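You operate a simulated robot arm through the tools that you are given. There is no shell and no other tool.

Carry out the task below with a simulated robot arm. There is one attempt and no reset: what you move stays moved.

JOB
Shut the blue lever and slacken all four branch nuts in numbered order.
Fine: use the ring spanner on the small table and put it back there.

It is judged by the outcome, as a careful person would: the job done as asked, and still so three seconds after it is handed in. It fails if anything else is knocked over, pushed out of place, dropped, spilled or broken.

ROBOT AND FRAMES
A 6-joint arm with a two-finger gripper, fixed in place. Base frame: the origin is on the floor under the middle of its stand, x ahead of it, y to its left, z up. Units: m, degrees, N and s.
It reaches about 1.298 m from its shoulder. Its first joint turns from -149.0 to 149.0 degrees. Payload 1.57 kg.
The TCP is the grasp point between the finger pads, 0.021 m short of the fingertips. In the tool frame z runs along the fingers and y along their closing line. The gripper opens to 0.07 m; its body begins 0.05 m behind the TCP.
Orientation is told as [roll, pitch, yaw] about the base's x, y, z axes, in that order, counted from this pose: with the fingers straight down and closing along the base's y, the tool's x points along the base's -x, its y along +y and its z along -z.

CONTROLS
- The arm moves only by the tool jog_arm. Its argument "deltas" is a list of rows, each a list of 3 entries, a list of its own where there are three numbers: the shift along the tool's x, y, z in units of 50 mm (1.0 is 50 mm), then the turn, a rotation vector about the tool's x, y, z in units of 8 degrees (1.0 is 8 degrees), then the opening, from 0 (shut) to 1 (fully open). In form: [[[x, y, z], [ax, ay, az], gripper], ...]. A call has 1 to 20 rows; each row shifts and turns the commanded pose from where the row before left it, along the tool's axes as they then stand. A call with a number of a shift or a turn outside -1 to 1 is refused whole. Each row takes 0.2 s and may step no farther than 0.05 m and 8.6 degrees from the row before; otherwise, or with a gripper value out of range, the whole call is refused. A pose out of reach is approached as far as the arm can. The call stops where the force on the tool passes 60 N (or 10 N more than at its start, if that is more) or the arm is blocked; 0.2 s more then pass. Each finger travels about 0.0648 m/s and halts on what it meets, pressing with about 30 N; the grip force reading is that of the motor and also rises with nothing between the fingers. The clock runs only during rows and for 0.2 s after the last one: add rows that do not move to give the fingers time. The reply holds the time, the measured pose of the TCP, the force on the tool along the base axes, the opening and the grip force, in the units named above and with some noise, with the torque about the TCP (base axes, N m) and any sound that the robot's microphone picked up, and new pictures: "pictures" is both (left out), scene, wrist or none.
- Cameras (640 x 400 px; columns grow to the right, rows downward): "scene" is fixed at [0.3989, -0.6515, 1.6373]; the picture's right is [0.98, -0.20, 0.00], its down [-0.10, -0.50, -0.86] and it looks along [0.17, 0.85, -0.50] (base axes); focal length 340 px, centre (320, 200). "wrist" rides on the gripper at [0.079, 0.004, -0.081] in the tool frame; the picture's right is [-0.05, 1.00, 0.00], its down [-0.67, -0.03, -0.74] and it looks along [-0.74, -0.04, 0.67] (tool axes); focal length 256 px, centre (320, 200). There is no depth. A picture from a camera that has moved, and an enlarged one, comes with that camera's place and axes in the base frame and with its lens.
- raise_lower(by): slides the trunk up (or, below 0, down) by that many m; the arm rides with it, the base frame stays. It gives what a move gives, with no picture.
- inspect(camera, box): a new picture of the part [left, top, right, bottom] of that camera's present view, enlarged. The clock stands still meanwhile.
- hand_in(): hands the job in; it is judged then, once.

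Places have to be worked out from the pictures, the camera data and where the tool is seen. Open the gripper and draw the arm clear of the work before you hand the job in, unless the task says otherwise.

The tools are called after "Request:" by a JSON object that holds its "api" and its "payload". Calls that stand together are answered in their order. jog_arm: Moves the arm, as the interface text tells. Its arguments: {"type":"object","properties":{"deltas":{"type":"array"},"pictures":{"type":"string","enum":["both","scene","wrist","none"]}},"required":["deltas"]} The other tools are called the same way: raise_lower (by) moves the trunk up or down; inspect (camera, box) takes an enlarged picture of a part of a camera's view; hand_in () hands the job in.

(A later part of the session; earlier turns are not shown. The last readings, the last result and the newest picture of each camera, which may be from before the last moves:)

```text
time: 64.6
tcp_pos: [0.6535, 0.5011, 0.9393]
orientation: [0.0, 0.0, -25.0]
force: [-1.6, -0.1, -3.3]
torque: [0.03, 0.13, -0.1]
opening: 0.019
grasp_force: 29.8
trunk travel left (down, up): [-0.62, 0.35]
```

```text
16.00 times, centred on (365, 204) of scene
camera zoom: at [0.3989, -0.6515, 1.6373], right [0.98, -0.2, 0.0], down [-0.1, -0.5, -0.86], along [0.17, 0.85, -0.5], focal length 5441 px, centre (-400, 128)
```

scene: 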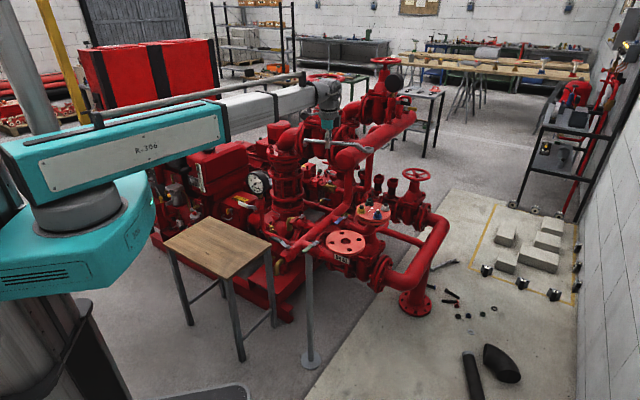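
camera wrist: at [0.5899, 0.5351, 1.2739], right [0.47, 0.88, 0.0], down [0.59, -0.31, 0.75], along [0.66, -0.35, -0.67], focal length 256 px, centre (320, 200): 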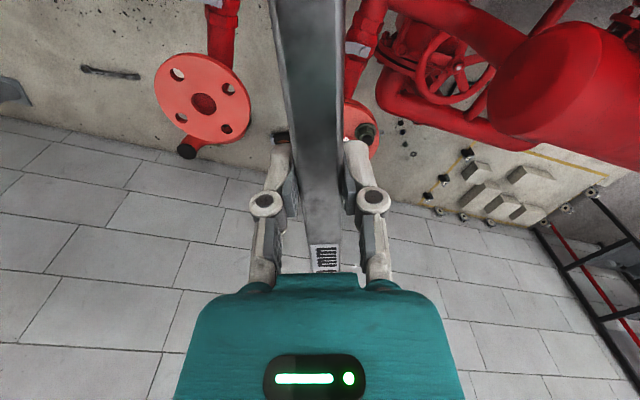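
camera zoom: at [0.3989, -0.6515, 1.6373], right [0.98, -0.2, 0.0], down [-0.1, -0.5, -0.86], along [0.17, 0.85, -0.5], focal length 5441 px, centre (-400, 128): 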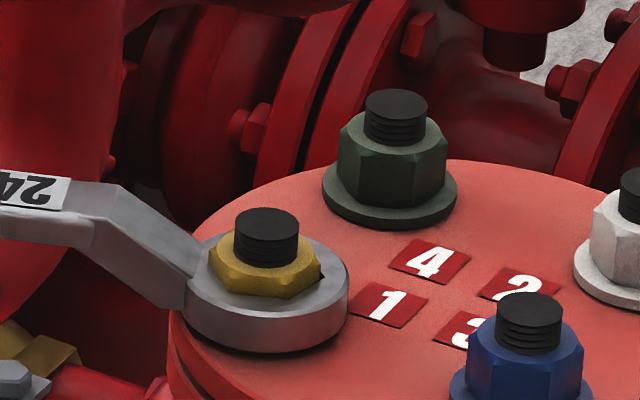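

The ring is seated around nut 1 with almost no side load. Now I'll turn counter-clockwise about the nut, hand and handle together, starting with 8° to take up play and feel the torque.

Request:
{"api": "jog_arm", "payload": {"deltas": [[[-0.007, -0.203, 0], [0, 0, -0.5], 0], [[-0.007, -0.203, 0], [0, 0, -0.5], 0]], "pictures": "none"}}

Request:
{"api": "inspect", "payload": {"camera": "scene", "box": [345, 195, 385, 220]}}

```text
time: 65.2
tcp_pos: [0.6458, 0.4824, 0.9384]
orientation: [0.0, -0.1, -16.8]
force: [1.9, 3.7, -1.2]
torque: [-0.01, -0.37, -0.26]
opening: 0.019
grasp_force: 30.0
trunk travel left (down, up): [-0.62, 0.35]
```

```text
16.00 times, centred on (365, 208) of scene
camera zoom: at [0.3989, -0.6515, 1.6373], right [0.98, -0.2, 0.0], down [-0.1, -0.5, -0.86], along [0.17, 0.85, -0.5], focal length 5441 px, centre (-400, 80)
```

zoom: 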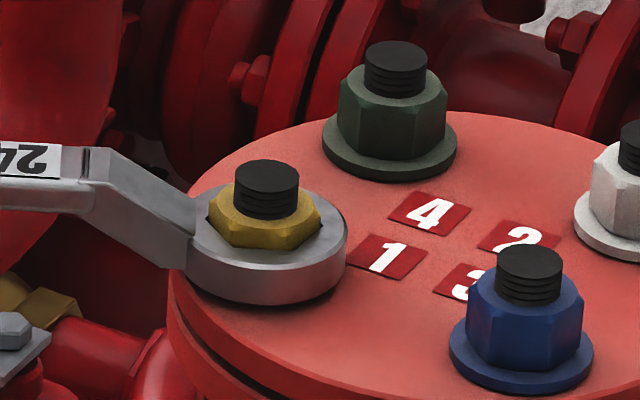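

The hand has turned 8° with only light load, so this is mostly the ring's play. I'll continue.

Request:
{"api": "jog_arm", "payload": {"deltas": [[[-0.007, -0.203, 0], [0, 0, -0.5], 0], [[-0.007, -0.203, 0], [0, 0, -0.5], 0]], "pictures": "none"}}

Request:
{"api": "inspect", "payload": {"camera": "scene", "box": [345, 195, 385, 220]}}

```text
time: 65.8
tcp_pos: [0.6403, 0.4629, 0.9389]
orientation: [-0.1, 0.0, -8.9]
force: [0.7, 5.9, -1.6]
torque: [0.04, -0.45, -0.04]
opening: 0.0192
grasp_force: 30.1
trunk travel left (down, up): [-0.62, 0.35]
```

```text
16.00 times, centred on (365, 208) of scene
camera zoom: at [0.3989, -0.6515, 1.6373], right [0.98, -0.2, 0.0], down [-0.1, -0.5, -0.86], along [0.17, 0.85, -0.5], focal length 5441 px, centre (-400, 80)
```

zoom: 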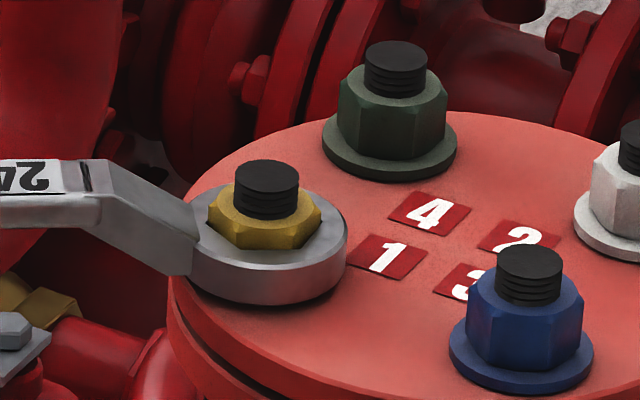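

The load is only about 6 N, around 0.9 N·m at the nut, and the hex does seem to be turning with the ring. I'll continue in 6° steps for another 36°.

Request:
{"api": "jog_arm", "payload": {"deltas": [[[-0.016, -0.3046, 0], [0, 0, -0.75], 0], [[-0.016, -0.3046, 0], [0, 0, -0.75], 0], [[-0.016, -0.3046, 0], [0, 0, -0.75], 0], [[-0.016, -0.3046, 0], [0, 0, -0.75], 0], [[-0.016, -0.3046, 0], [0, 0, -0.75], 0], [[-0.016, -0.3046, 0], [0, 0, -0.75], 0]], "pictures": "both"}}

Request:
{"api": "inspect", "payload": {"camera": "scene", "box": [345, 195, 385, 220]}}

```text
time: 67.2
tcp_pos: [0.6556, 0.3722, 0.9396]
orientation: [-0.1, 0.0, 27.1]
force: [-6.5, -4.1, -2.4]
torque: [-0.06, 0.1, -0.16]
opening: 0.0187
grasp_force: 29.8
trunk travel left (down, up): [-0.62, 0.35]
camera wrist: at [0.5828, 0.3405, 1.0195], right [-0.41, 0.91, 0.0], down [0.61, 0.27, 0.74], along [0.68, 0.3, -0.67], focal length 256 px, centre (320, 200)
```

scene: 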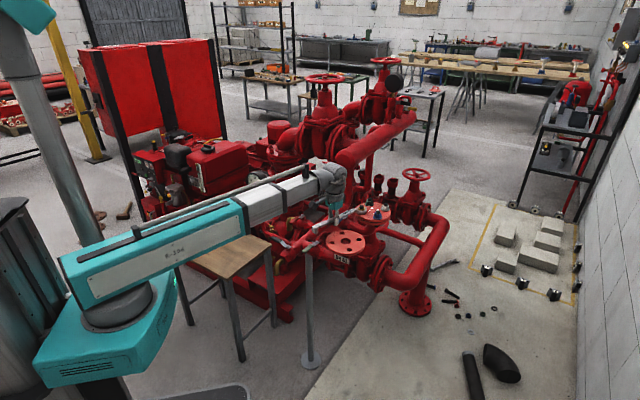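
wrist: 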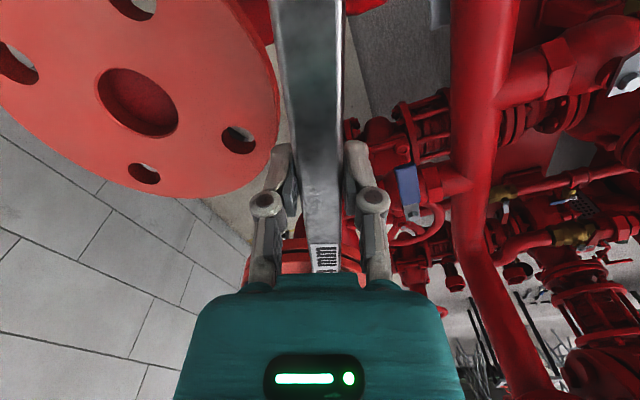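

```text
16.00 times, centred on (365, 208) of scene
camera zoom: at [0.3989, -0.6515, 1.6373], right [0.98, -0.2, 0.0], down [-0.1, -0.5, -0.86], along [0.17, 0.85, -0.5], focal length 5441 px, centre (-400, 80)
```

zoom: 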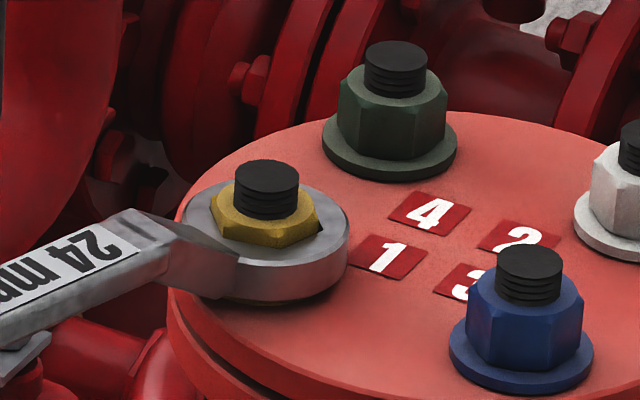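

The nut is turning with the ring. The tangential load has dropped to nearly zero, so it has broken loose, and what's left is about 7 N pushing back along the handle. I'll ease back 1 mm along the handle and turn another 30° or so for a definite slackening.

Request:
{"api": "jog_arm", "payload": {"deltas": [[[0.01, -0.3046, 0], [0, 0, -0.75], 0], [[-0.01, -0.3046, 0], [0, 0, -0.75], 0], [[-0.016, -0.3046, 0], [0, 0, -0.75], 0], [[-0.016, -0.3046, 0], [0, 0, -0.75], 0], [[-0.016, -0.3046, 0], [0, 0, -0.75], 0]], "pictures": "none"}}

Request:
{"api": "inspect", "payload": {"camera": "scene", "box": [345, 195, 385, 220]}}

```text
time: 68.4
tcp_pos: [0.705, 0.3162, 0.9386]
orientation: [0.0, 0.1, 57.0]
force: [0.9, -1.1, -3.9]
torque: [-0.12, 0.04, -0.22]
opening: 0.0191
grasp_force: 29.9
trunk travel left (down, up): [-0.62, 0.35]
```

```text
16.00 times, centred on (365, 208) of scene
camera zoom: at [0.3989, -0.6515, 1.6373], right [0.98, -0.2, 0.0], down [-0.1, -0.5, -0.86], along [0.17, 0.85, -0.5], focal length 5441 px, centre (-400, 80)
```

zoom: 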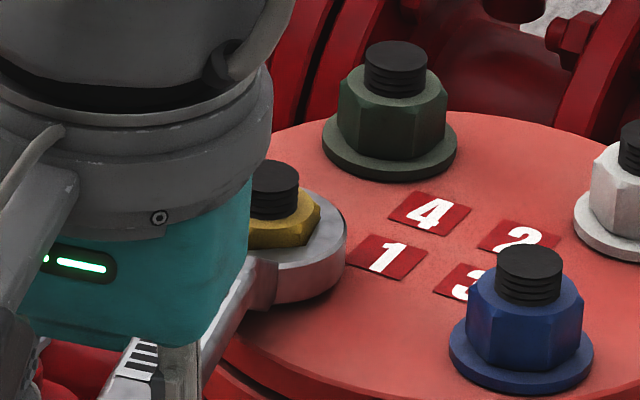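

The hand has turned 82° in total and the loads are now small. I'll back off 4° to free the flats, then lift clear and check the nut.

Request:
{"api": "jog_arm", "payload": {"deltas": [[[-0.007, 0.203, 0], [0, 0, 0.5], 0], [[0, 0, 0], [0, 0, 0], 0]], "pictures": "none"}}

Request:
{"api": "raise_lower", "payload": {"by": 0.02}}

Request:
{"api": "raise_lower", "payload": {"by": 0.05}}

Request:
{"api": "jog_arm", "payload": {"deltas": [[[0.4, 0, 0], [0, 0, 0], 0], [[0.4, 0, 0], [0, 0, 0], 0], [[0.4, 0, 0], [0, 0, 0], 0]], "pictures": "wrist"}}

Request:
{"api": "inspect", "payload": {"camera": "scene", "box": [345, 195, 385, 220]}}

```text
time: 69.0
tcp_pos: [0.6962, 0.3224, 0.9387]
orientation: [0.0, 0.0, 53.0]
force: [-0.3, -0.3, -3.3]
torque: [-0.05, 0.05, 0.0]
opening: 0.0189
grasp_force: 30.4
trunk travel left (down, up): [-0.62, 0.35]
```

```text
time: 69.7
tcp_pos: [0.6969, 0.3223, 0.9582]
orientation: [-0.1, 0.0, 53.0]
force: [-0.2, 0.3, -2.3]
torque: [-0.04, 0.06, -0.01]
opening: 0.0188
grasp_force: 30.1
trunk travel left (down, up): [-0.64, 0.33]
```

```text
time: 70.6
tcp_pos: [0.6972, 0.3224, 1.0095]
orientation: [0.0, 0.0, 53.0]
force: [-0.2, 0.4, -4.0]
torque: [-0.1, 0.03, 0.02]
opening: 0.0189
grasp_force: 30.1
trunk travel left (down, up): [-0.69, 0.28]
```

```text
time: 71.4
tcp_pos: [0.6596, 0.2757, 1.0094]
orientation: [-0.1, -0.1, 53.0]
force: [0.6, -0.4, -3.4]
torque: [-0.05, 0.03, 0.01]
opening: 0.0188
grasp_force: 29.9
trunk travel left (down, up): [-0.69, 0.28]
camera wrist: at [0.6088, 0.2148, 1.0893], right [-0.77, 0.64, 0.0], down [0.43, 0.51, 0.74], along [0.48, 0.57, -0.67], focal length 256 px, centre (320, 200)
```

wrist: 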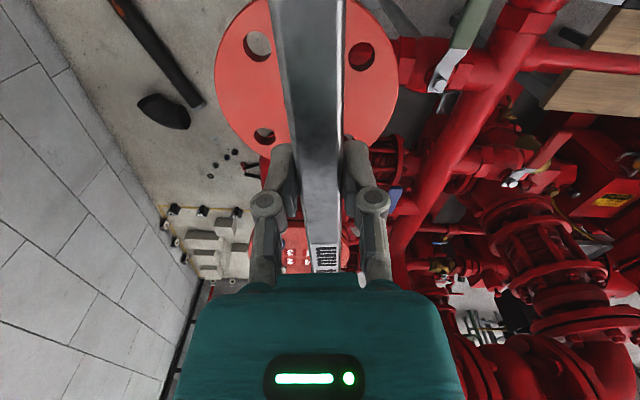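

```text
16.00 times, centred on (365, 208) of scene
camera zoom: at [0.3989, -0.6515, 1.6373], right [0.98, -0.2, 0.0], down [-0.1, -0.5, -0.86], along [0.17, 0.85, -0.5], focal length 5441 px, centre (-400, 80)
```

zoom: 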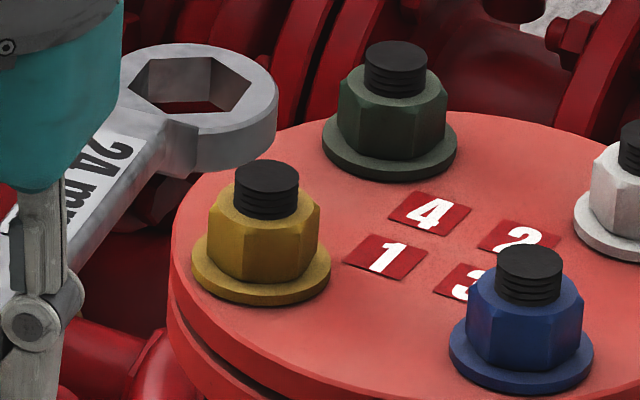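

I'll zoom in on nut 1 to check that its hex orientation has changed from the start.

Request:
{"api": "inspect", "payload": {"camera": "scene", "box": [354, 203, 370, 213]}}

Request:
{"api": "inspect", "payload": {"camera": "scene", "box": [370, 208, 386, 218]}}

Request:
{"api": "inspect", "payload": {"camera": "scene", "box": [378, 200, 394, 210]}}

```text
16.00 times, centred on (362, 208) of scene
camera zoom: at [0.3989, -0.6515, 1.6373], right [0.98, -0.2, 0.0], down [-0.1, -0.5, -0.86], along [0.17, 0.85, -0.5], focal length 5441 px, centre (-352, 72)
```

zoom: 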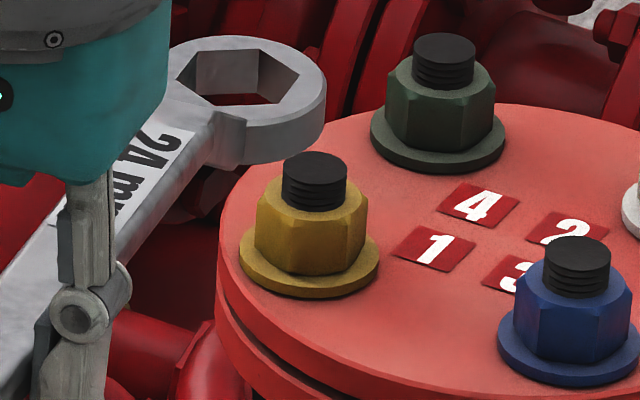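

```text
16.00 times, centred on (378, 213) of scene
camera zoom: at [0.3989, -0.6515, 1.6373], right [0.98, -0.2, 0.0], down [-0.1, -0.5, -0.86], along [0.17, 0.85, -0.5], focal length 5441 px, centre (-608, -8)
```

zoom: 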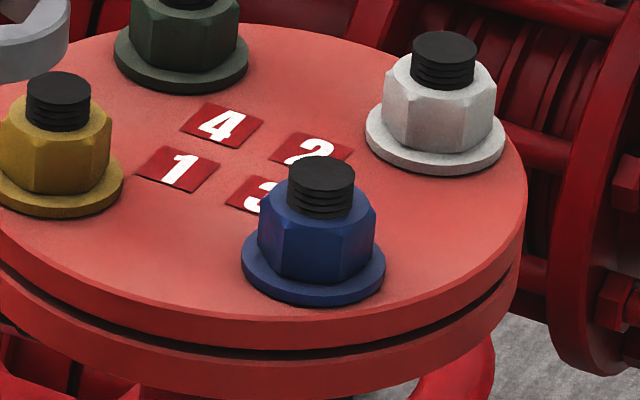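

```text
16.00 times, centred on (386, 205) of scene
camera zoom: at [0.3989, -0.6515, 1.6373], right [0.98, -0.2, 0.0], down [-0.1, -0.5, -0.86], along [0.17, 0.85, -0.5], focal length 5441 px, centre (-736, 120)
```

zoom: 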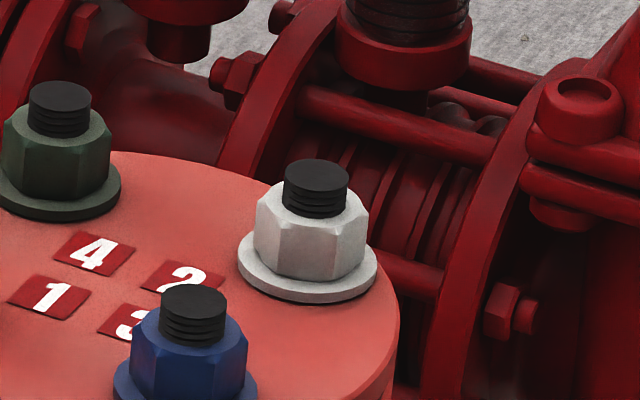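

Nut 1's hex has clearly turned about 75° counter-clockwise, while the other three are unchanged. Next is nut 2 (white) near (0.884, 0.4385), starting with the handle at 275° (yaw 95°). I'll turn and move across at this height, where the ring bottom at about 0.985 clears the studs.

Request:
{"api": "jog_arm", "payload": {"deltas": [[[0, 0, 0], [0, 0, -0.875], 0], [[0, 0, 0], [0, 0, -0.875], 0], [[0, 0, 0], [0, 0, -0.875], 0], [[0, 0, 0], [0, 0, -0.875], 0], [[0, 0, 0], [0, 0, -0.875], 0], [[0, 0, 0], [0, 0, -0.875], 0]], "pictures": "none"}}

Request:
{"api": "jog_arm", "payload": {"deltas": [[[0.014, -0.952, 0], [0, 0, 0], 0], [[0.014, -0.952, 0], [0, 0, 0], 0], [[0.014, -0.952, 0], [0, 0, 0], 0], [[0.014, -0.952, 0], [0, 0, 0], 0], [[0.014, -0.952, 0], [0, 0, 0], 0], [[0, 0, 0], [0, 0, 0], 0]], "pictures": "both"}}

Request:
{"api": "inspect", "payload": {"camera": "scene", "box": [345, 175, 425, 225]}}

```text
time: 72.8
tcp_pos: [0.6585, 0.2749, 1.0098]
orientation: [0.0, 0.0, 95.1]
force: [-0.6, 0.4, -2.1]
torque: [-0.07, -0.03, 0.0]
opening: 0.0189
grasp_force: 29.6
trunk travel left (down, up): [-0.69, 0.28]
```

```text
time: 74.2
tcp_pos: [0.8944, 0.2914, 1.0095]
orientation: [-0.1, 0.1, 95.0]
force: [0.3, -0.6, -3.0]
torque: [-0.11, -0.02, -0.02]
opening: 0.0188
grasp_force: 30.0
trunk travel left (down, up): [-0.69, 0.28]
camera wrist: at [0.8984, 0.212, 1.0893], right [-1.0, -0.03, 0.0], down [-0.02, 0.67, 0.74], along [-0.03, 0.74, -0.67], focal length 256 px, centre (320, 200)
```

scene: 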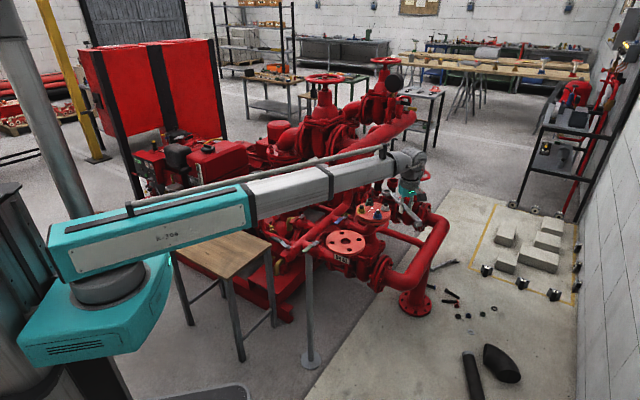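
wrist: 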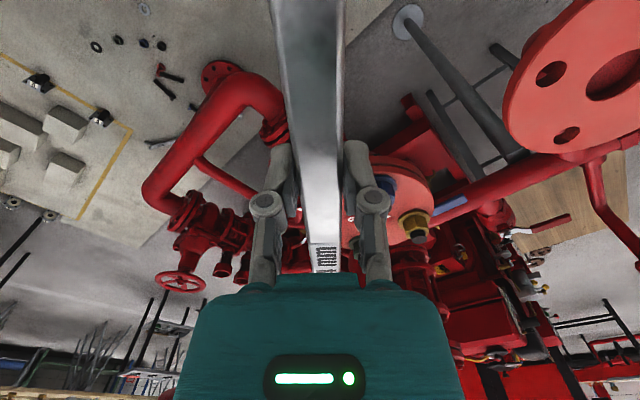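

```text
8.00 times, centred on (385, 200) of scene
camera zoom: at [0.3989, -0.6515, 1.6373], right [0.98, -0.2, 0.0], down [-0.1, -0.5, -0.86], along [0.17, 0.85, -0.5], focal length 2720 px, centre (-200, 200)
```

zoom: 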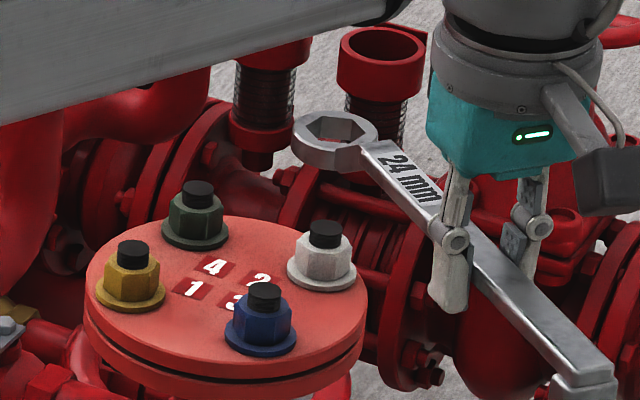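

The ring is within a couple of mm of nut 2. I'll trim about 1.5 mm in x and y, lower to just around the stud, and look again.

Request:
{"api": "jog_arm", "payload": {"deltas": [[[-0.027, -0.033, 0], [0, 0, 0], 0], [[0, 0, 0], [0, 0, 0], 0]], "pictures": "none"}}

Request:
{"api": "raise_lower", "payload": {"by": -0.04}}

Request:
{"api": "inspect", "payload": {"camera": "scene", "box": [366, 190, 406, 215]}}

```text
time: 74.8
tcp_pos: [0.8966, 0.2919, 1.0094]
orientation: [0.0, 0.1, 94.9]
force: [0.3, 0.7, -2.8]
torque: [-0.06, -0.03, -0.01]
opening: 0.0187
grasp_force: 29.9
trunk travel left (down, up): [-0.69, 0.28]
```

```text
time: 75.6
tcp_pos: [0.8969, 0.292, 0.9701]
orientation: [0.0, 0.0, 95.1]
force: [-0.5, -0.2, -3.8]
torque: [-0.03, -0.05, -0.03]
opening: 0.0187
grasp_force: 30.3
trunk travel left (down, up): [-0.65, 0.32]
```

```text
16.00 times, centred on (386, 202) of scene
camera zoom: at [0.3989, -0.6515, 1.6373], right [0.98, -0.2, 0.0], down [-0.1, -0.5, -0.86], along [0.17, 0.85, -0.5], focal length 5441 px, centre (-736, 160)
```

zoom: 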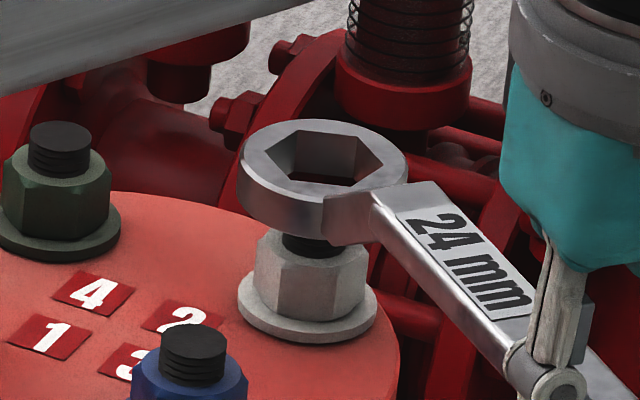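

Image-right agrees to within 0.5 mm, and y looks about 2 mm short. I'll trim +2 mm in y and lower around the stud.

Request:
{"api": "jog_arm", "payload": {"deltas": [[[-0.04, 0, 0], [0, 0, 0], 0], [[0, 0, 0], [0, 0, 0], 0]], "pictures": "none"}}

Request:
{"api": "raise_lower", "payload": {"by": -0.015}}

Request:
{"api": "inspect", "payload": {"camera": "scene", "box": [366, 190, 406, 215]}}

```text
time: 76.2
tcp_pos: [0.8962, 0.2948, 0.9685]
orientation: [0.0, 0.0, 95.0]
force: [-0.4, -0.7, -2.4]
torque: [-0.09, -0.01, 0.01]
opening: 0.019
grasp_force: 30.2
trunk travel left (down, up): [-0.65, 0.32]
```

```text
time: 76.8
tcp_pos: [0.8963, 0.2946, 0.9532]
orientation: [0.0, 0.0, 95.0]
force: [-0.2, -0.1, -2.8]
torque: [-0.08, -0.02, -0.01]
opening: 0.019
grasp_force: 30.2
trunk travel left (down, up): [-0.635, 0.335]
```

```text
16.00 times, centred on (386, 202) of scene
camera zoom: at [0.3989, -0.6515, 1.6373], right [0.98, -0.2, 0.0], down [-0.1, -0.5, -0.86], along [0.17, 0.85, -0.5], focal length 5441 px, centre (-736, 160)
```

zoom: 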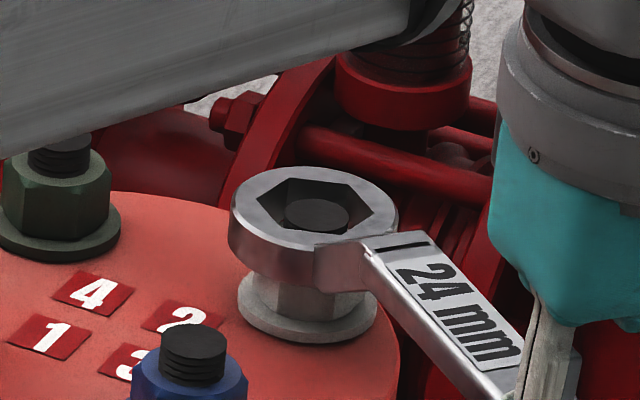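

The stud is centred in the ring, as it was with nut 1. I'll lower onto the nut in small steps.

Request:
{"api": "raise_lower", "payload": {"by": -0.004}}

Request:
{"api": "raise_lower", "payload": {"by": -0.004}}

Request:
{"api": "inspect", "payload": {"camera": "scene", "box": [366, 190, 406, 215]}}

```text
time: 77.4
tcp_pos: [0.8959, 0.2942, 0.95]
orientation: [0.0, 0.1, 94.9]
force: [-0.5, -3.3, -6.0]
torque: [-0.31, -0.06, 0.08]
opening: 0.019
grasp_force: 29.7
trunk travel left (down, up): [-0.631, 0.339]
```

```text
time: 77.9
tcp_pos: [0.8971, 0.293, 0.947]
orientation: [0.0, 0.1, 94.9]
force: [0.7, -4.6, -5.4]
torque: [-0.32, -0.01, 0.05]
opening: 0.0188
grasp_force: 30.1
trunk travel left (down, up): [-0.627, 0.343]
```

```text
16.00 times, centred on (386, 202) of scene
camera zoom: at [0.3989, -0.6515, 1.6373], right [0.98, -0.2, 0.0], down [-0.1, -0.5, -0.86], along [0.17, 0.85, -0.5], focal length 5441 px, centre (-736, 160)
```

zoom: 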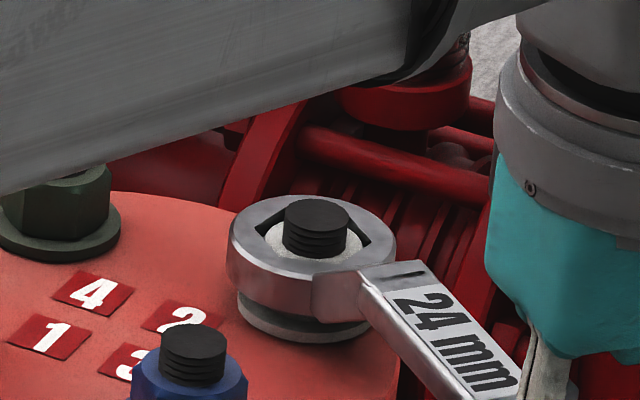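

The ring is going over the nut with about 4.6 N pushing it toward -y. I'll relieve that by 1 mm and finish lowering.

Request:
{"api": "jog_arm", "payload": {"deltas": [[[0.022, 0, 0], [0, 0, 0], 0]], "pictures": "none"}}

Request:
{"api": "raise_lower", "payload": {"by": -0.005}}

Request:
{"api": "raise_lower", "payload": {"by": -0.003}}

Request:
{"api": "inspect", "payload": {"camera": "scene", "box": [366, 190, 406, 215]}}

```text
time: 78.3
tcp_pos: [0.8973, 0.2949, 0.946]
orientation: [0.0, -0.1, 95.1]
force: [-0.6, -0.6, -3.9]
torque: [-0.09, -0.03, 0.06]
opening: 0.0187
grasp_force: 30.0
trunk travel left (down, up): [-0.627, 0.343]
```

```text
time: 78.8
tcp_pos: [0.8978, 0.2926, 0.9412]
orientation: [-0.1, 0.1, 95.1]
force: [-0.1, -0.4, -2.6]
torque: [-0.06, -0.03, 0.0]
opening: 0.0188
grasp_force: 30.0
trunk travel left (down, up): [-0.622, 0.348]
```

```text
time: 79.3
tcp_pos: [0.8972, 0.2938, 0.9381]
orientation: [0.0, 0.0, 95.1]
force: [-0.5, 0.6, -3.1]
torque: [-0.06, -0.01, -0.02]
opening: 0.019
grasp_force: 29.9
trunk travel left (down, up): [-0.619, 0.351]
```

```text
16.00 times, centred on (386, 202) of scene
camera zoom: at [0.3989, -0.6515, 1.6373], right [0.98, -0.2, 0.0], down [-0.1, -0.5, -0.86], along [0.17, 0.85, -0.5], focal length 5441 px, centre (-736, 160)
```

zoom: 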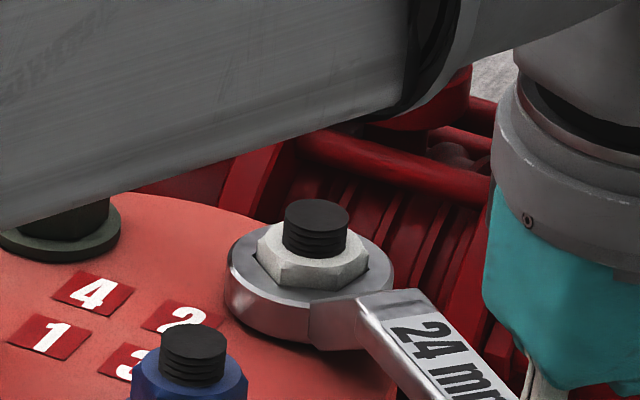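

The ring is seated on nut 2 with no side load. I'll turn counter-clockwise in stages.

Request:
{"api": "jog_arm", "payload": {"deltas": [[[-0.007, -0.203, 0], [0, 0, -0.5], 0], [[-0.007, -0.203, 0], [0, 0, -0.5], 0], [[-0.007, -0.203, 0], [0, 0, -0.5], 0], [[-0.007, -0.203, 0], [0, 0, -0.5], 0]], "pictures": "none"}}

Request:
{"api": "inspect", "payload": {"camera": "scene", "box": [366, 190, 406, 215]}}

```text
time: 80.3
tcp_pos: [0.938, 0.3015, 0.9395]
orientation: [-0.1, 0.0, 111.1]
force: [-6.8, -5.8, -6.2]
torque: [-0.3, 0.03, 0.13]
opening: 0.019
grasp_force: 30.2
trunk travel left (down, up): [-0.619, 0.351]
```

```text
16.00 times, centred on (386, 202) of scene
camera zoom: at [0.3989, -0.6515, 1.6373], right [0.98, -0.2, 0.0], down [-0.1, -0.5, -0.86], along [0.17, 0.85, -0.5], focal length 5441 px, centre (-736, 160)
```

zoom: 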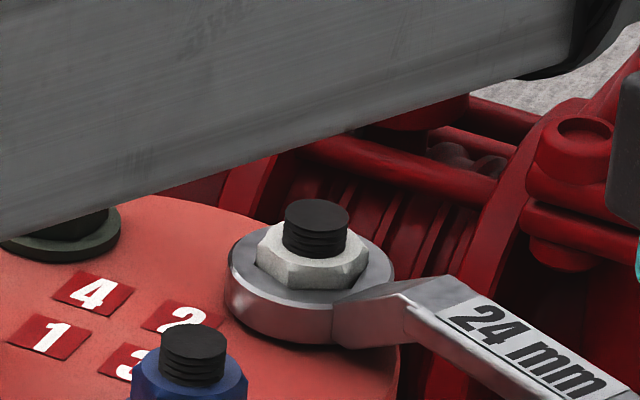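

I'm getting about 8 N of resistance, so the nut is being driven. I'll continue another 36°.

Request:
{"api": "jog_arm", "payload": {"deltas": [[[-0.008, -0.3046, 0], [0, 0, -0.75], 0], [[-0.016, -0.3046, 0], [0, 0, -0.75], 0], [[-0.016, -0.3046, 0], [0, 0, -0.75], 0], [[-0.016, -0.3046, 0], [0, 0, -0.75], 0], [[-0.016, -0.3046, 0], [0, 0, -0.75], 0], [[-0.016, -0.3046, 0], [0, 0, -0.75], 0]], "pictures": "both"}}

Request:
{"api": "inspect", "payload": {"camera": "scene", "box": [366, 190, 406, 215]}}

```text
time: 81.8
tcp_pos: [1.0079, 0.3593, 0.938]
orientation: [0.0, 0.0, 147.1]
force: [-2.7, 1.6, -2.9]
torque: [-0.03, 0.05, 0.01]
opening: 0.0186
grasp_force: 30.0
trunk travel left (down, up): [-0.619, 0.351]
camera wrist: at [1.0721, 0.3136, 1.0181], right [-0.59, -0.81, 0.0], down [-0.54, 0.39, 0.74], along [-0.6, 0.44, -0.67], focal length 256 px, centre (320, 200)
```

scene: 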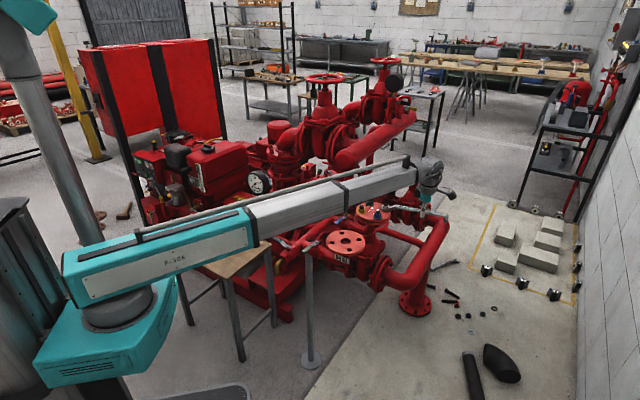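
wrist: 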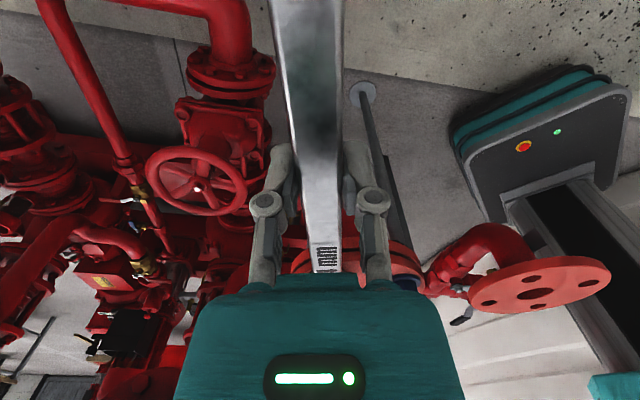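

```text
16.00 times, centred on (386, 202) of scene
camera zoom: at [0.3989, -0.6515, 1.6373], right [0.98, -0.2, 0.0], down [-0.1, -0.5, -0.86], along [0.17, 0.85, -0.5], focal length 5441 px, centre (-736, 160)
```

zoom: 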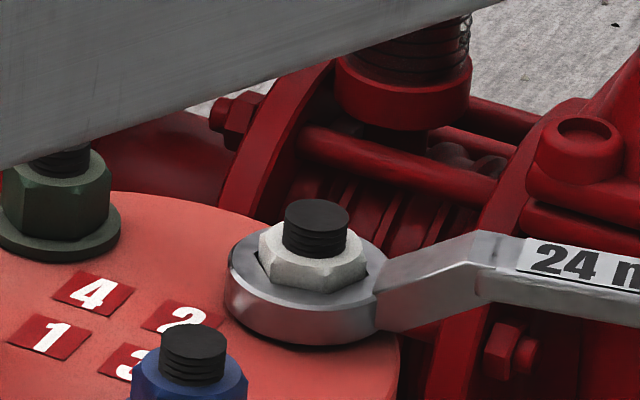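

The nut is rotating with the ring and the load has dropped to about 3 N. I'll do another 30°.

Request:
{"api": "jog_arm", "payload": {"deltas": [[[-0.01, -0.3046, 0], [0, 0, -0.75], 0], [[-0.016, -0.3046, 0], [0, 0, -0.75], 0], [[-0.016, -0.3046, 0], [0, 0, -0.75], 0], [[-0.016, -0.3046, 0], [0, 0, -0.75], 0], [[-0.016, -0.3046, 0], [0, 0, -0.75], 0]], "pictures": "none"}}

Request:
{"api": "inspect", "payload": {"camera": "scene", "box": [366, 190, 406, 215]}}

```text
time: 83.0
tcp_pos: [1.0308, 0.4309, 0.9369]
orientation: [0.0, -0.1, 177.0]
force: [7.7, 0.8, -1.7]
torque: [0.02, -0.07, -0.16]
opening: 0.019
grasp_force: 30.1
trunk travel left (down, up): [-0.619, 0.351]
```

```text
16.00 times, centred on (386, 202) of scene
camera zoom: at [0.3989, -0.6515, 1.6373], right [0.98, -0.2, 0.0], down [-0.1, -0.5, -0.86], along [0.17, 0.85, -0.5], focal length 5441 px, centre (-736, 160)
```

zoom: 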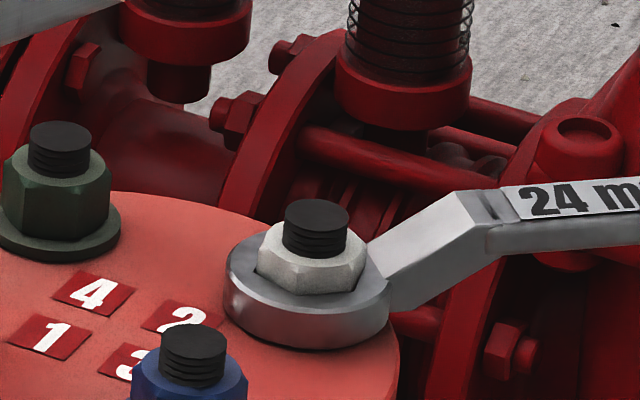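

I've turned 82° on nut 2. I'll ease the flats by 4°, relieve the push along the handle, and lift off.

Request:
{"api": "jog_arm", "payload": {"deltas": [[[0.015, 0.203, 0], [0, 0, 0.5], 0], [[0, 0, 0], [0, 0, 0], 0]], "pictures": "none"}}

Request:
{"api": "raise_lower", "payload": {"by": 0.02}}

Request:
{"api": "raise_lower", "payload": {"by": 0.05}}

Request:
{"api": "inspect", "payload": {"camera": "scene", "box": [366, 190, 406, 215]}}

```text
time: 83.5
tcp_pos: [1.0293, 0.4188, 0.9383]
orientation: [0.1, -0.1, 173.0]
force: [-0.8, 0.2, -3.3]
torque: [-0.02, -0.06, -0.01]
opening: 0.0187
grasp_force: 29.9
trunk travel left (down, up): [-0.619, 0.351]
```

```text
time: 84.2
tcp_pos: [1.03, 0.4221, 0.9576]
orientation: [0.0, 0.0, 173.1]
force: [-0.1, 0.4, -2.5]
torque: [0.0, -0.09, -0.01]
opening: 0.019
grasp_force: 29.7
trunk travel left (down, up): [-0.639, 0.331]
```

```text
time: 85.1
tcp_pos: [1.0293, 0.4196, 1.0074]
orientation: [0.1, 0.0, 173.0]
force: [-0.1, -0.2, -2.3]
torque: [0.0, -0.06, 0.02]
opening: 0.019
grasp_force: 30.3
trunk travel left (down, up): [-0.689, 0.281]
```

```text
16.00 times, centred on (386, 202) of scene
camera zoom: at [0.3989, -0.6515, 1.6373], right [0.98, -0.2, 0.0], down [-0.1, -0.5, -0.86], along [0.17, 0.85, -0.5], focal length 5441 px, centre (-736, 160)
```

zoom: 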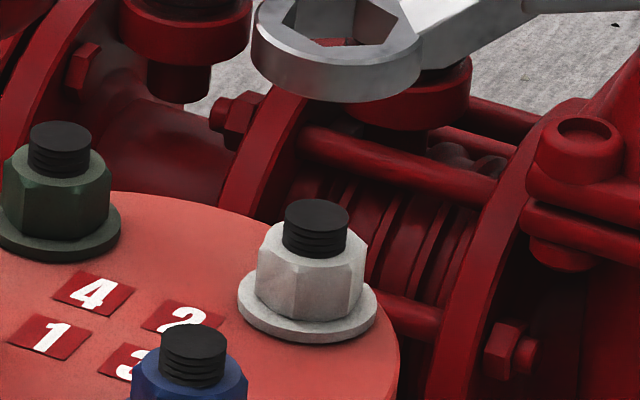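

Nut 2's hex has rotated and its stud is clear. Nut 3 (blue) is at about (0.8344, 0.3885). I'll move the TCP to (0.847, 0.243) and turn the hand to yaw 95°, all at this height.

Request:
{"api": "jog_arm", "payload": {"deltas": [[[-0.531, 0.657, 0], [0, 0, 0], 0], [[-0.531, 0.657, 0], [0, 0, 0], 0], [[-0.531, 0.657, 0], [0, 0, 0], 0], [[-0.531, 0.657, 0], [0, 0, 0], 0], [[-0.531, 0.657, 0], [0, 0, 0], 0], [[-0.531, 0.657, 0], [0, 0, 0], 0], [[0, 0, 0], [0, 0, 0.975], 0], [[0, 0, 0], [0, 0, 0.975], 0], [[0, 0, 0], [0, 0, 0.975], 0], [[0, 0, 0], [0, 0, 0.975], 0], [[0, 0, 0], [0, 0, 0.975], 0], [[0, 0, 0], [0, 0, 0.975], 0], [[0, 0, 0], [0, 0, 0.975], 0], [[0, 0, 0], [0, 0, 0.975], 0], [[0, 0, 0], [0, 0, 0.975], 0], [[0, 0, 0], [0, 0, 0.975], 0]], "pictures": "scene"}}

Request:
{"api": "inspect", "payload": {"camera": "scene", "box": [356, 195, 396, 220]}}

```text
time: 88.5
tcp_pos: [0.8448, 0.2438, 1.0086]
orientation: [0.0, -0.1, 94.9]
force: [0.8, -0.1, -3.5]
torque: [-0.07, -0.01, 0.02]
opening: 0.0189
grasp_force: 29.8
trunk travel left (down, up): [-0.689, 0.281]
```

scene: 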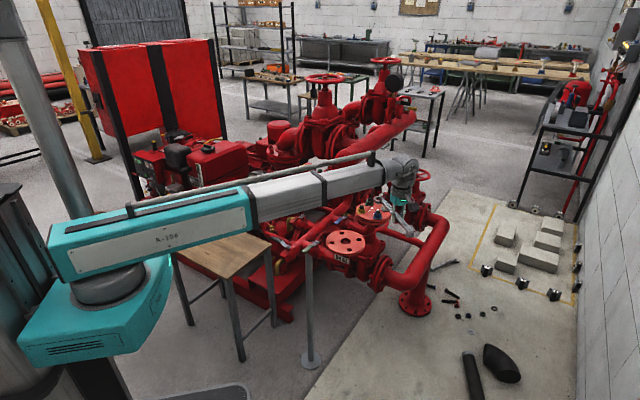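

```text
16.00 times, centred on (376, 208) of scene
camera zoom: at [0.3989, -0.6515, 1.6373], right [0.98, -0.2, 0.0], down [-0.1, -0.5, -0.86], along [0.17, 0.85, -0.5], focal length 5441 px, centre (-576, 80)
```

zoom: 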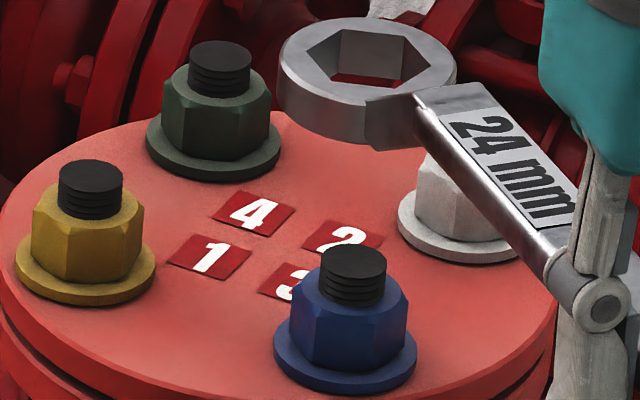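

The ring is over the blue nut to within about 2 mm in x. I'll trim +1.8 mm in x, lower around the stud, and check.

Request:
{"api": "jog_arm", "payload": {"deltas": [[[0.003, -0.036, 0], [0, 0, 0], 0], [[0, 0, 0], [0, 0, 0], 0]], "pictures": "none"}}

Request:
{"api": "raise_lower", "payload": {"by": -0.038}}

Request:
{"api": "inspect", "payload": {"camera": "scene", "box": [356, 195, 396, 220]}}

```text
time: 89.1
tcp_pos: [0.8479, 0.2436, 1.0096]
orientation: [0.1, 0.0, 95.0]
force: [0.6, 0.2, -3.9]
torque: [-0.07, 0.01, 0.0]
opening: 0.0188
grasp_force: 30.3
trunk travel left (down, up): [-0.689, 0.281]
```

```text
time: 90.0
tcp_pos: [0.8474, 0.2441, 0.9699]
orientation: [0.0, 0.0, 94.9]
force: [-0.1, -0.7, -2.8]
torque: [-0.04, 0.02, 0.01]
opening: 0.0187
grasp_force: 29.7
trunk travel left (down, up): [-0.651, 0.319]
```

```text
16.00 times, centred on (376, 208) of scene
camera zoom: at [0.3989, -0.6515, 1.6373], right [0.98, -0.2, 0.0], down [-0.1, -0.5, -0.86], along [0.17, 0.85, -0.5], focal length 5441 px, centre (-576, 80)
```

zoom: 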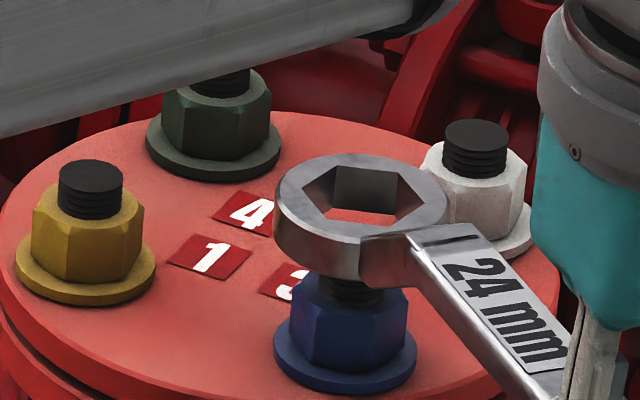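

The ring lines up with the blue stud. I'll lower 15 mm and check again before engaging.

Request:
{"api": "raise_lower", "payload": {"by": -0.016}}

Request:
{"api": "inspect", "payload": {"camera": "scene", "box": [356, 195, 396, 220]}}

```text
time: 90.6
tcp_pos: [0.8479, 0.2434, 0.9539]
orientation: [0.0, 0.0, 95.0]
force: [-1.0, -0.6, -1.5]
torque: [-0.04, 0.0, 0.0]
opening: 0.0191
grasp_force: 30.2
trunk travel left (down, up): [-0.635, 0.335]
```

```text
16.00 times, centred on (376, 208) of scene
camera zoom: at [0.3989, -0.6515, 1.6373], right [0.98, -0.2, 0.0], down [-0.1, -0.5, -0.86], along [0.17, 0.85, -0.5], focal length 5441 px, centre (-576, 80)
```

zoom: 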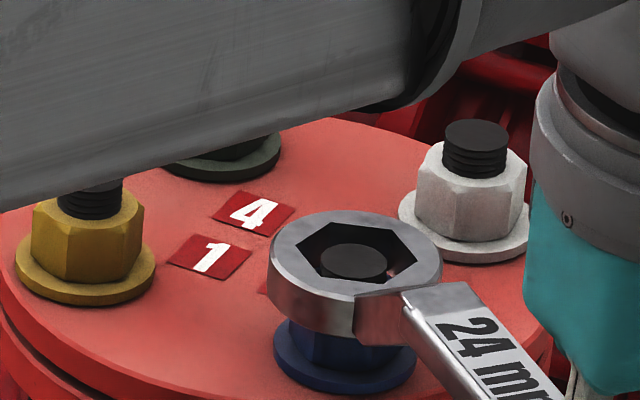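

The stud is centred in the ring. I'll ease down onto nut 3.

Request:
{"api": "raise_lower", "payload": {"by": -0.004}}

Request:
{"api": "raise_lower", "payload": {"by": -0.004}}

Request:
{"api": "inspect", "payload": {"camera": "scene", "box": [356, 195, 396, 220]}}

```text
time: 91.1
tcp_pos: [0.8482, 0.2442, 0.9489]
orientation: [-0.1, 0.0, 94.9]
force: [-1.8, -2.1, -3.5]
torque: [-0.23, -0.02, 0.15]
opening: 0.0189
grasp_force: 29.8
trunk travel left (down, up): [-0.631, 0.339]
```

```text
time: 91.7
tcp_pos: [0.8481, 0.2443, 0.9453]
orientation: [0.0, 0.1, 95.0]
force: [-1.5, -2.4, -5.0]
torque: [-0.22, -0.01, 0.18]
opening: 0.019
grasp_force: 29.6
trunk travel left (down, up): [-0.627, 0.343]
```

```text
16.00 times, centred on (376, 208) of scene
camera zoom: at [0.3989, -0.6515, 1.6373], right [0.98, -0.2, 0.0], down [-0.1, -0.5, -0.86], along [0.17, 0.85, -0.5], focal length 5441 px, centre (-576, 80)
```

zoom: 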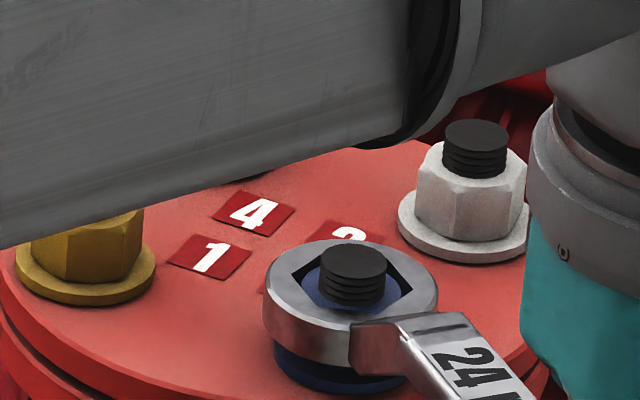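

The ring is on the hex with only small side loads. I'll trim about half a mm to relieve them and lower fully.

Request:
{"api": "jog_arm", "payload": {"deltas": [[[0.013, 0.011, 0], [0, 0, 0], 0]], "pictures": "none"}}

Request:
{"api": "raise_lower", "payload": {"by": -0.005}}

Request:
{"api": "raise_lower", "payload": {"by": -0.003}}

Request:
{"api": "inspect", "payload": {"camera": "scene", "box": [356, 195, 396, 220]}}

```text
time: 92.0
tcp_pos: [0.8482, 0.2426, 0.9466]
orientation: [0.0, 0.1, 95.1]
force: [0.7, 0.1, -2.5]
torque: [-0.1, -0.02, 0.0]
opening: 0.0189
grasp_force: 30.1
trunk travel left (down, up): [-0.627, 0.343]
```

```text
time: 92.6
tcp_pos: [0.8472, 0.2436, 0.9421]
orientation: [0.0, -0.1, 95.1]
force: [-0.2, -0.2, -2.5]
torque: [-0.07, -0.01, 0.02]
opening: 0.0187
grasp_force: 29.6
trunk travel left (down, up): [-0.622, 0.348]
```

```text
time: 93.1
tcp_pos: [0.8486, 0.2428, 0.9379]
orientation: [0.0, 0.0, 95.0]
force: [0.0, 0.1, -3.1]
torque: [-0.06, 0.0, 0.02]
opening: 0.019
grasp_force: 30.1
trunk travel left (down, up): [-0.619, 0.351]
```

```text
16.00 times, centred on (376, 208) of scene
camera zoom: at [0.3989, -0.6515, 1.6373], right [0.98, -0.2, 0.0], down [-0.1, -0.5, -0.86], along [0.17, 0.85, -0.5], focal length 5441 px, centre (-576, 80)
```

zoom: 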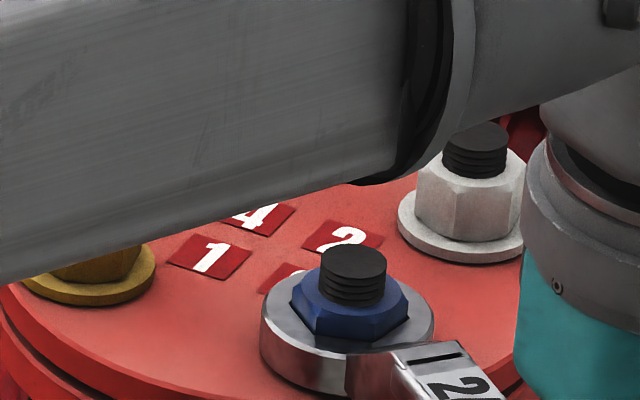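

The ring is seated on nut 3 with no side load. I'll turn counter-clockwise, 16° first.

Request:
{"api": "jog_arm", "payload": {"deltas": [[[-0.007, -0.203, 0], [0, 0, -0.5], 0], [[-0.007, -0.203, 0], [0, 0, -0.5], 0], [[-0.007, -0.203, 0], [0, 0, -0.5], 0], [[-0.007, -0.203, 0], [0, 0, -0.5], 0]], "pictures": "none"}}

Request:
{"api": "inspect", "payload": {"camera": "scene", "box": [356, 195, 396, 220]}}

```text
time: 94.1
tcp_pos: [0.8865, 0.2517, 0.9392]
orientation: [0.0, 0.1, 111.1]
force: [-8.3, -3.9, -6.3]
torque: [-0.17, 0.0, 0.29]
opening: 0.0189
grasp_force: 30.1
trunk travel left (down, up): [-0.619, 0.351]
```

```text
16.00 times, centred on (376, 208) of scene
camera zoom: at [0.3989, -0.6515, 1.6373], right [0.98, -0.2, 0.0], down [-0.1, -0.5, -0.86], along [0.17, 0.85, -0.5], focal length 5441 px, centre (-576, 80)
```

zoom: 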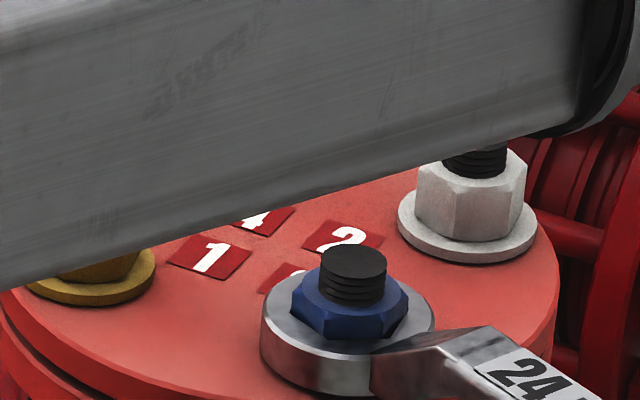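

I'm getting about 9 N of resistance, the same as the other nuts, and the nut is turning. I'll continue 36°.

Request:
{"api": "jog_arm", "payload": {"deltas": [[[-0.008, -0.3046, 0], [0, 0, -0.75], 0], [[-0.016, -0.3046, 0], [0, 0, -0.75], 0], [[-0.016, -0.3046, 0], [0, 0, -0.75], 0], [[-0.016, -0.3046, 0], [0, 0, -0.75], 0], [[-0.016, -0.3046, 0], [0, 0, -0.75], 0], [[-0.016, -0.3046, 0], [0, 0, -0.75], 0]], "pictures": "none"}}

Request:
{"api": "inspect", "payload": {"camera": "scene", "box": [356, 195, 396, 220]}}

```text
time: 95.5
tcp_pos: [0.9569, 0.3088, 0.9372]
orientation: [0.0, 0.0, 147.0]
force: [-0.5, 1.7, -3.1]
torque: [-0.03, -0.03, -0.13]
opening: 0.0188
grasp_force: 30.3
trunk travel left (down, up): [-0.619, 0.351]
```

```text
16.00 times, centred on (376, 208) of scene
camera zoom: at [0.3989, -0.6515, 1.6373], right [0.98, -0.2, 0.0], down [-0.1, -0.5, -0.86], along [0.17, 0.85, -0.5], focal length 5441 px, centre (-576, 80)
```

zoom: 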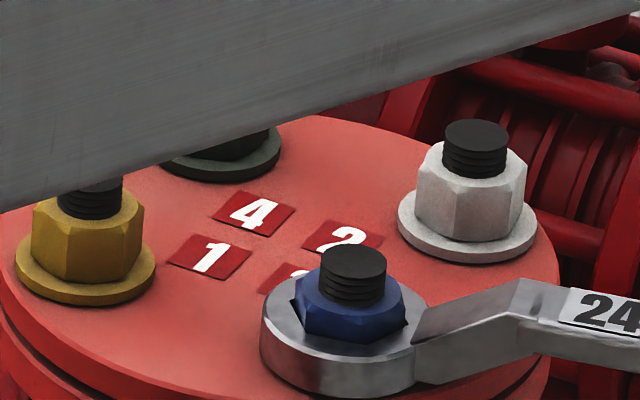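

The load is dropping and the nut turns with the ring. I'll do another 30°, then relax and lift.

Request:
{"api": "jog_arm", "payload": {"deltas": [[[-0.012, -0.3046, 0], [0, 0, -0.75], 0], [[-0.016, -0.3046, 0], [0, 0, -0.75], 0], [[-0.016, -0.3046, 0], [0, 0, -0.75], 0], [[-0.016, -0.3046, 0], [0, 0, -0.75], 0], [[-0.014, -0.3046, 0], [0, 0, -0.75], 0]], "pictures": "none"}}

Request:
{"api": "inspect", "payload": {"camera": "scene", "box": [356, 195, 396, 220]}}

```text
time: 96.7
tcp_pos: [0.9803, 0.3815, 0.938]
orientation: [0.0, 0.0, 177.0]
force: [-1.0, 1.3, -2.4]
torque: [0.06, 0.08, -0.28]
opening: 0.0186
grasp_force: 29.7
trunk travel left (down, up): [-0.619, 0.351]
```

```text
16.00 times, centred on (376, 208) of scene
camera zoom: at [0.3989, -0.6515, 1.6373], right [0.98, -0.2, 0.0], down [-0.1, -0.5, -0.86], along [0.17, 0.85, -0.5], focal length 5441 px, centre (-576, 80)
```

zoom: 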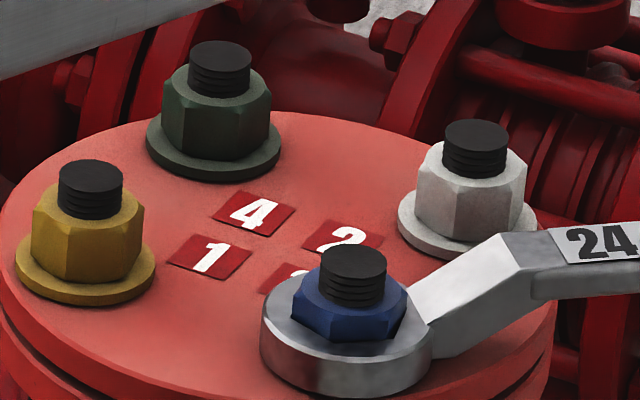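

I've turned 82° on nut 3. I'll ease off 4° and lift clear.

Request:
{"api": "jog_arm", "payload": {"deltas": [[[-0.007, 0.203, 0], [0, 0, 0.5], 0], [[0, 0, 0], [0, 0, 0], 0]], "pictures": "none"}}

Request:
{"api": "raise_lower", "payload": {"by": 0.02}}

Request:
{"api": "raise_lower", "payload": {"by": 0.05}}

Request:
{"api": "inspect", "payload": {"camera": "scene", "box": [356, 195, 396, 220]}}

```text
time: 97.3
tcp_pos: [0.9808, 0.3693, 0.9374]
orientation: [0.2, 0.0, 173.0]
force: [-4.8, 1.7, -3.4]
torque: [-0.01, -0.01, -0.04]
opening: 0.0188
grasp_force: 30.2
trunk travel left (down, up): [-0.619, 0.351]
```

```text
time: 98.0
tcp_pos: [0.9814, 0.3708, 0.9593]
orientation: [0.1, 0.0, 173.1]
force: [-0.4, 0.1, -3.4]
torque: [-0.02, -0.05, -0.02]
opening: 0.0188
grasp_force: 29.4
trunk travel left (down, up): [-0.639, 0.331]
```

```text
time: 98.9
tcp_pos: [0.9806, 0.3704, 1.0089]
orientation: [0.0, 0.0, 172.9]
force: [-0.9, -0.1, -2.6]
torque: [-0.02, -0.05, -0.01]
opening: 0.0191
grasp_force: 29.8
trunk travel left (down, up): [-0.689, 0.281]
```

```text
16.00 times, centred on (376, 208) of scene
camera zoom: at [0.3989, -0.6515, 1.6373], right [0.98, -0.2, 0.0], down [-0.1, -0.5, -0.86], along [0.17, 0.85, -0.5], focal length 5441 px, centre (-576, 80)
```

zoom: 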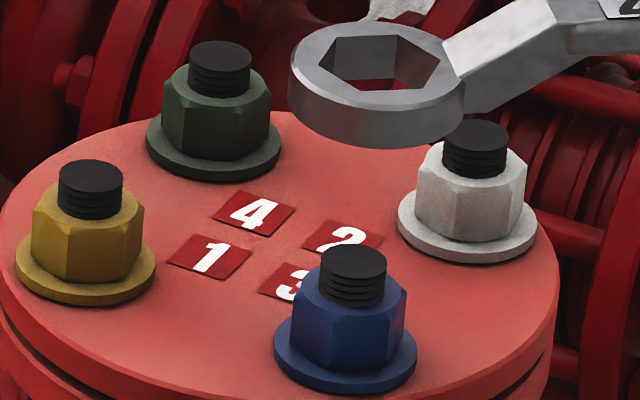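

Nut 3 is done. For nut 4 (green, at about 0.8344, 0.4885), a handle start of 155° (yaw -25°) keeps the hand away from the manifold. I'll first move to open space and unwind the yaw.

Request:
{"api": "jog_arm", "payload": {"deltas": [[[-0.824, 0.403, 0], [0, 0, 0], 0], [[-0.824, 0.403, 0], [0, 0, 0], 0], [[-0.824, 0.403, 0], [0, 0, 0], 0], [[-0.824, 0.403, 0], [0, 0, 0], 0], [[-0.824, 0.403, 0], [0, 0, 0], 0], [[-0.824, 0.403, 0], [0, 0, 0], 0], [[0, 0, 0], [0, 0, 0.99], 0], [[0, 0, 0], [0, 0, 0.99], 0], [[0, 0, 0], [0, 0, 0.99], 0], [[0, 0, 0], [0, 0, 0.99], 0], [[0, 0, 0], [0, 0, 0.99], 0], [[0, 0, 0], [0, 0, 0.99], 0], [[0, 0, 0], [0, 0, 0.99], 0], [[0, 0, 0], [0, 0, 0.99], 0], [[0, 0, 0], [0, 0, 0.99], 0], [[0, 0, 0], [0, 0, 0.99], 0], [[0, 0, 0], [0, 0, 0.99], 0], [[0, 0, 0], [0, 0, 0.99], 0]], "pictures": "scene"}}

```text
time: 102.7
tcp_pos: [0.7193, 0.2808, 1.0084]
orientation: [0.0, 0.0, 77.8]
force: [-0.7, -0.3, -2.1]
torque: [-0.04, -0.01, 0.01]
opening: 0.019
grasp_force: 30.1
trunk travel left (down, up): [-0.689, 0.281]
```

scene: 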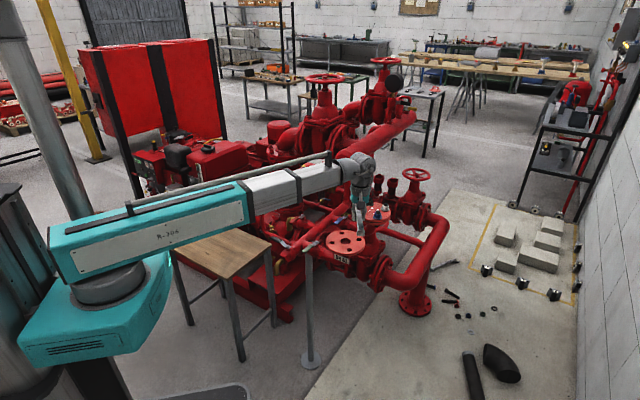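

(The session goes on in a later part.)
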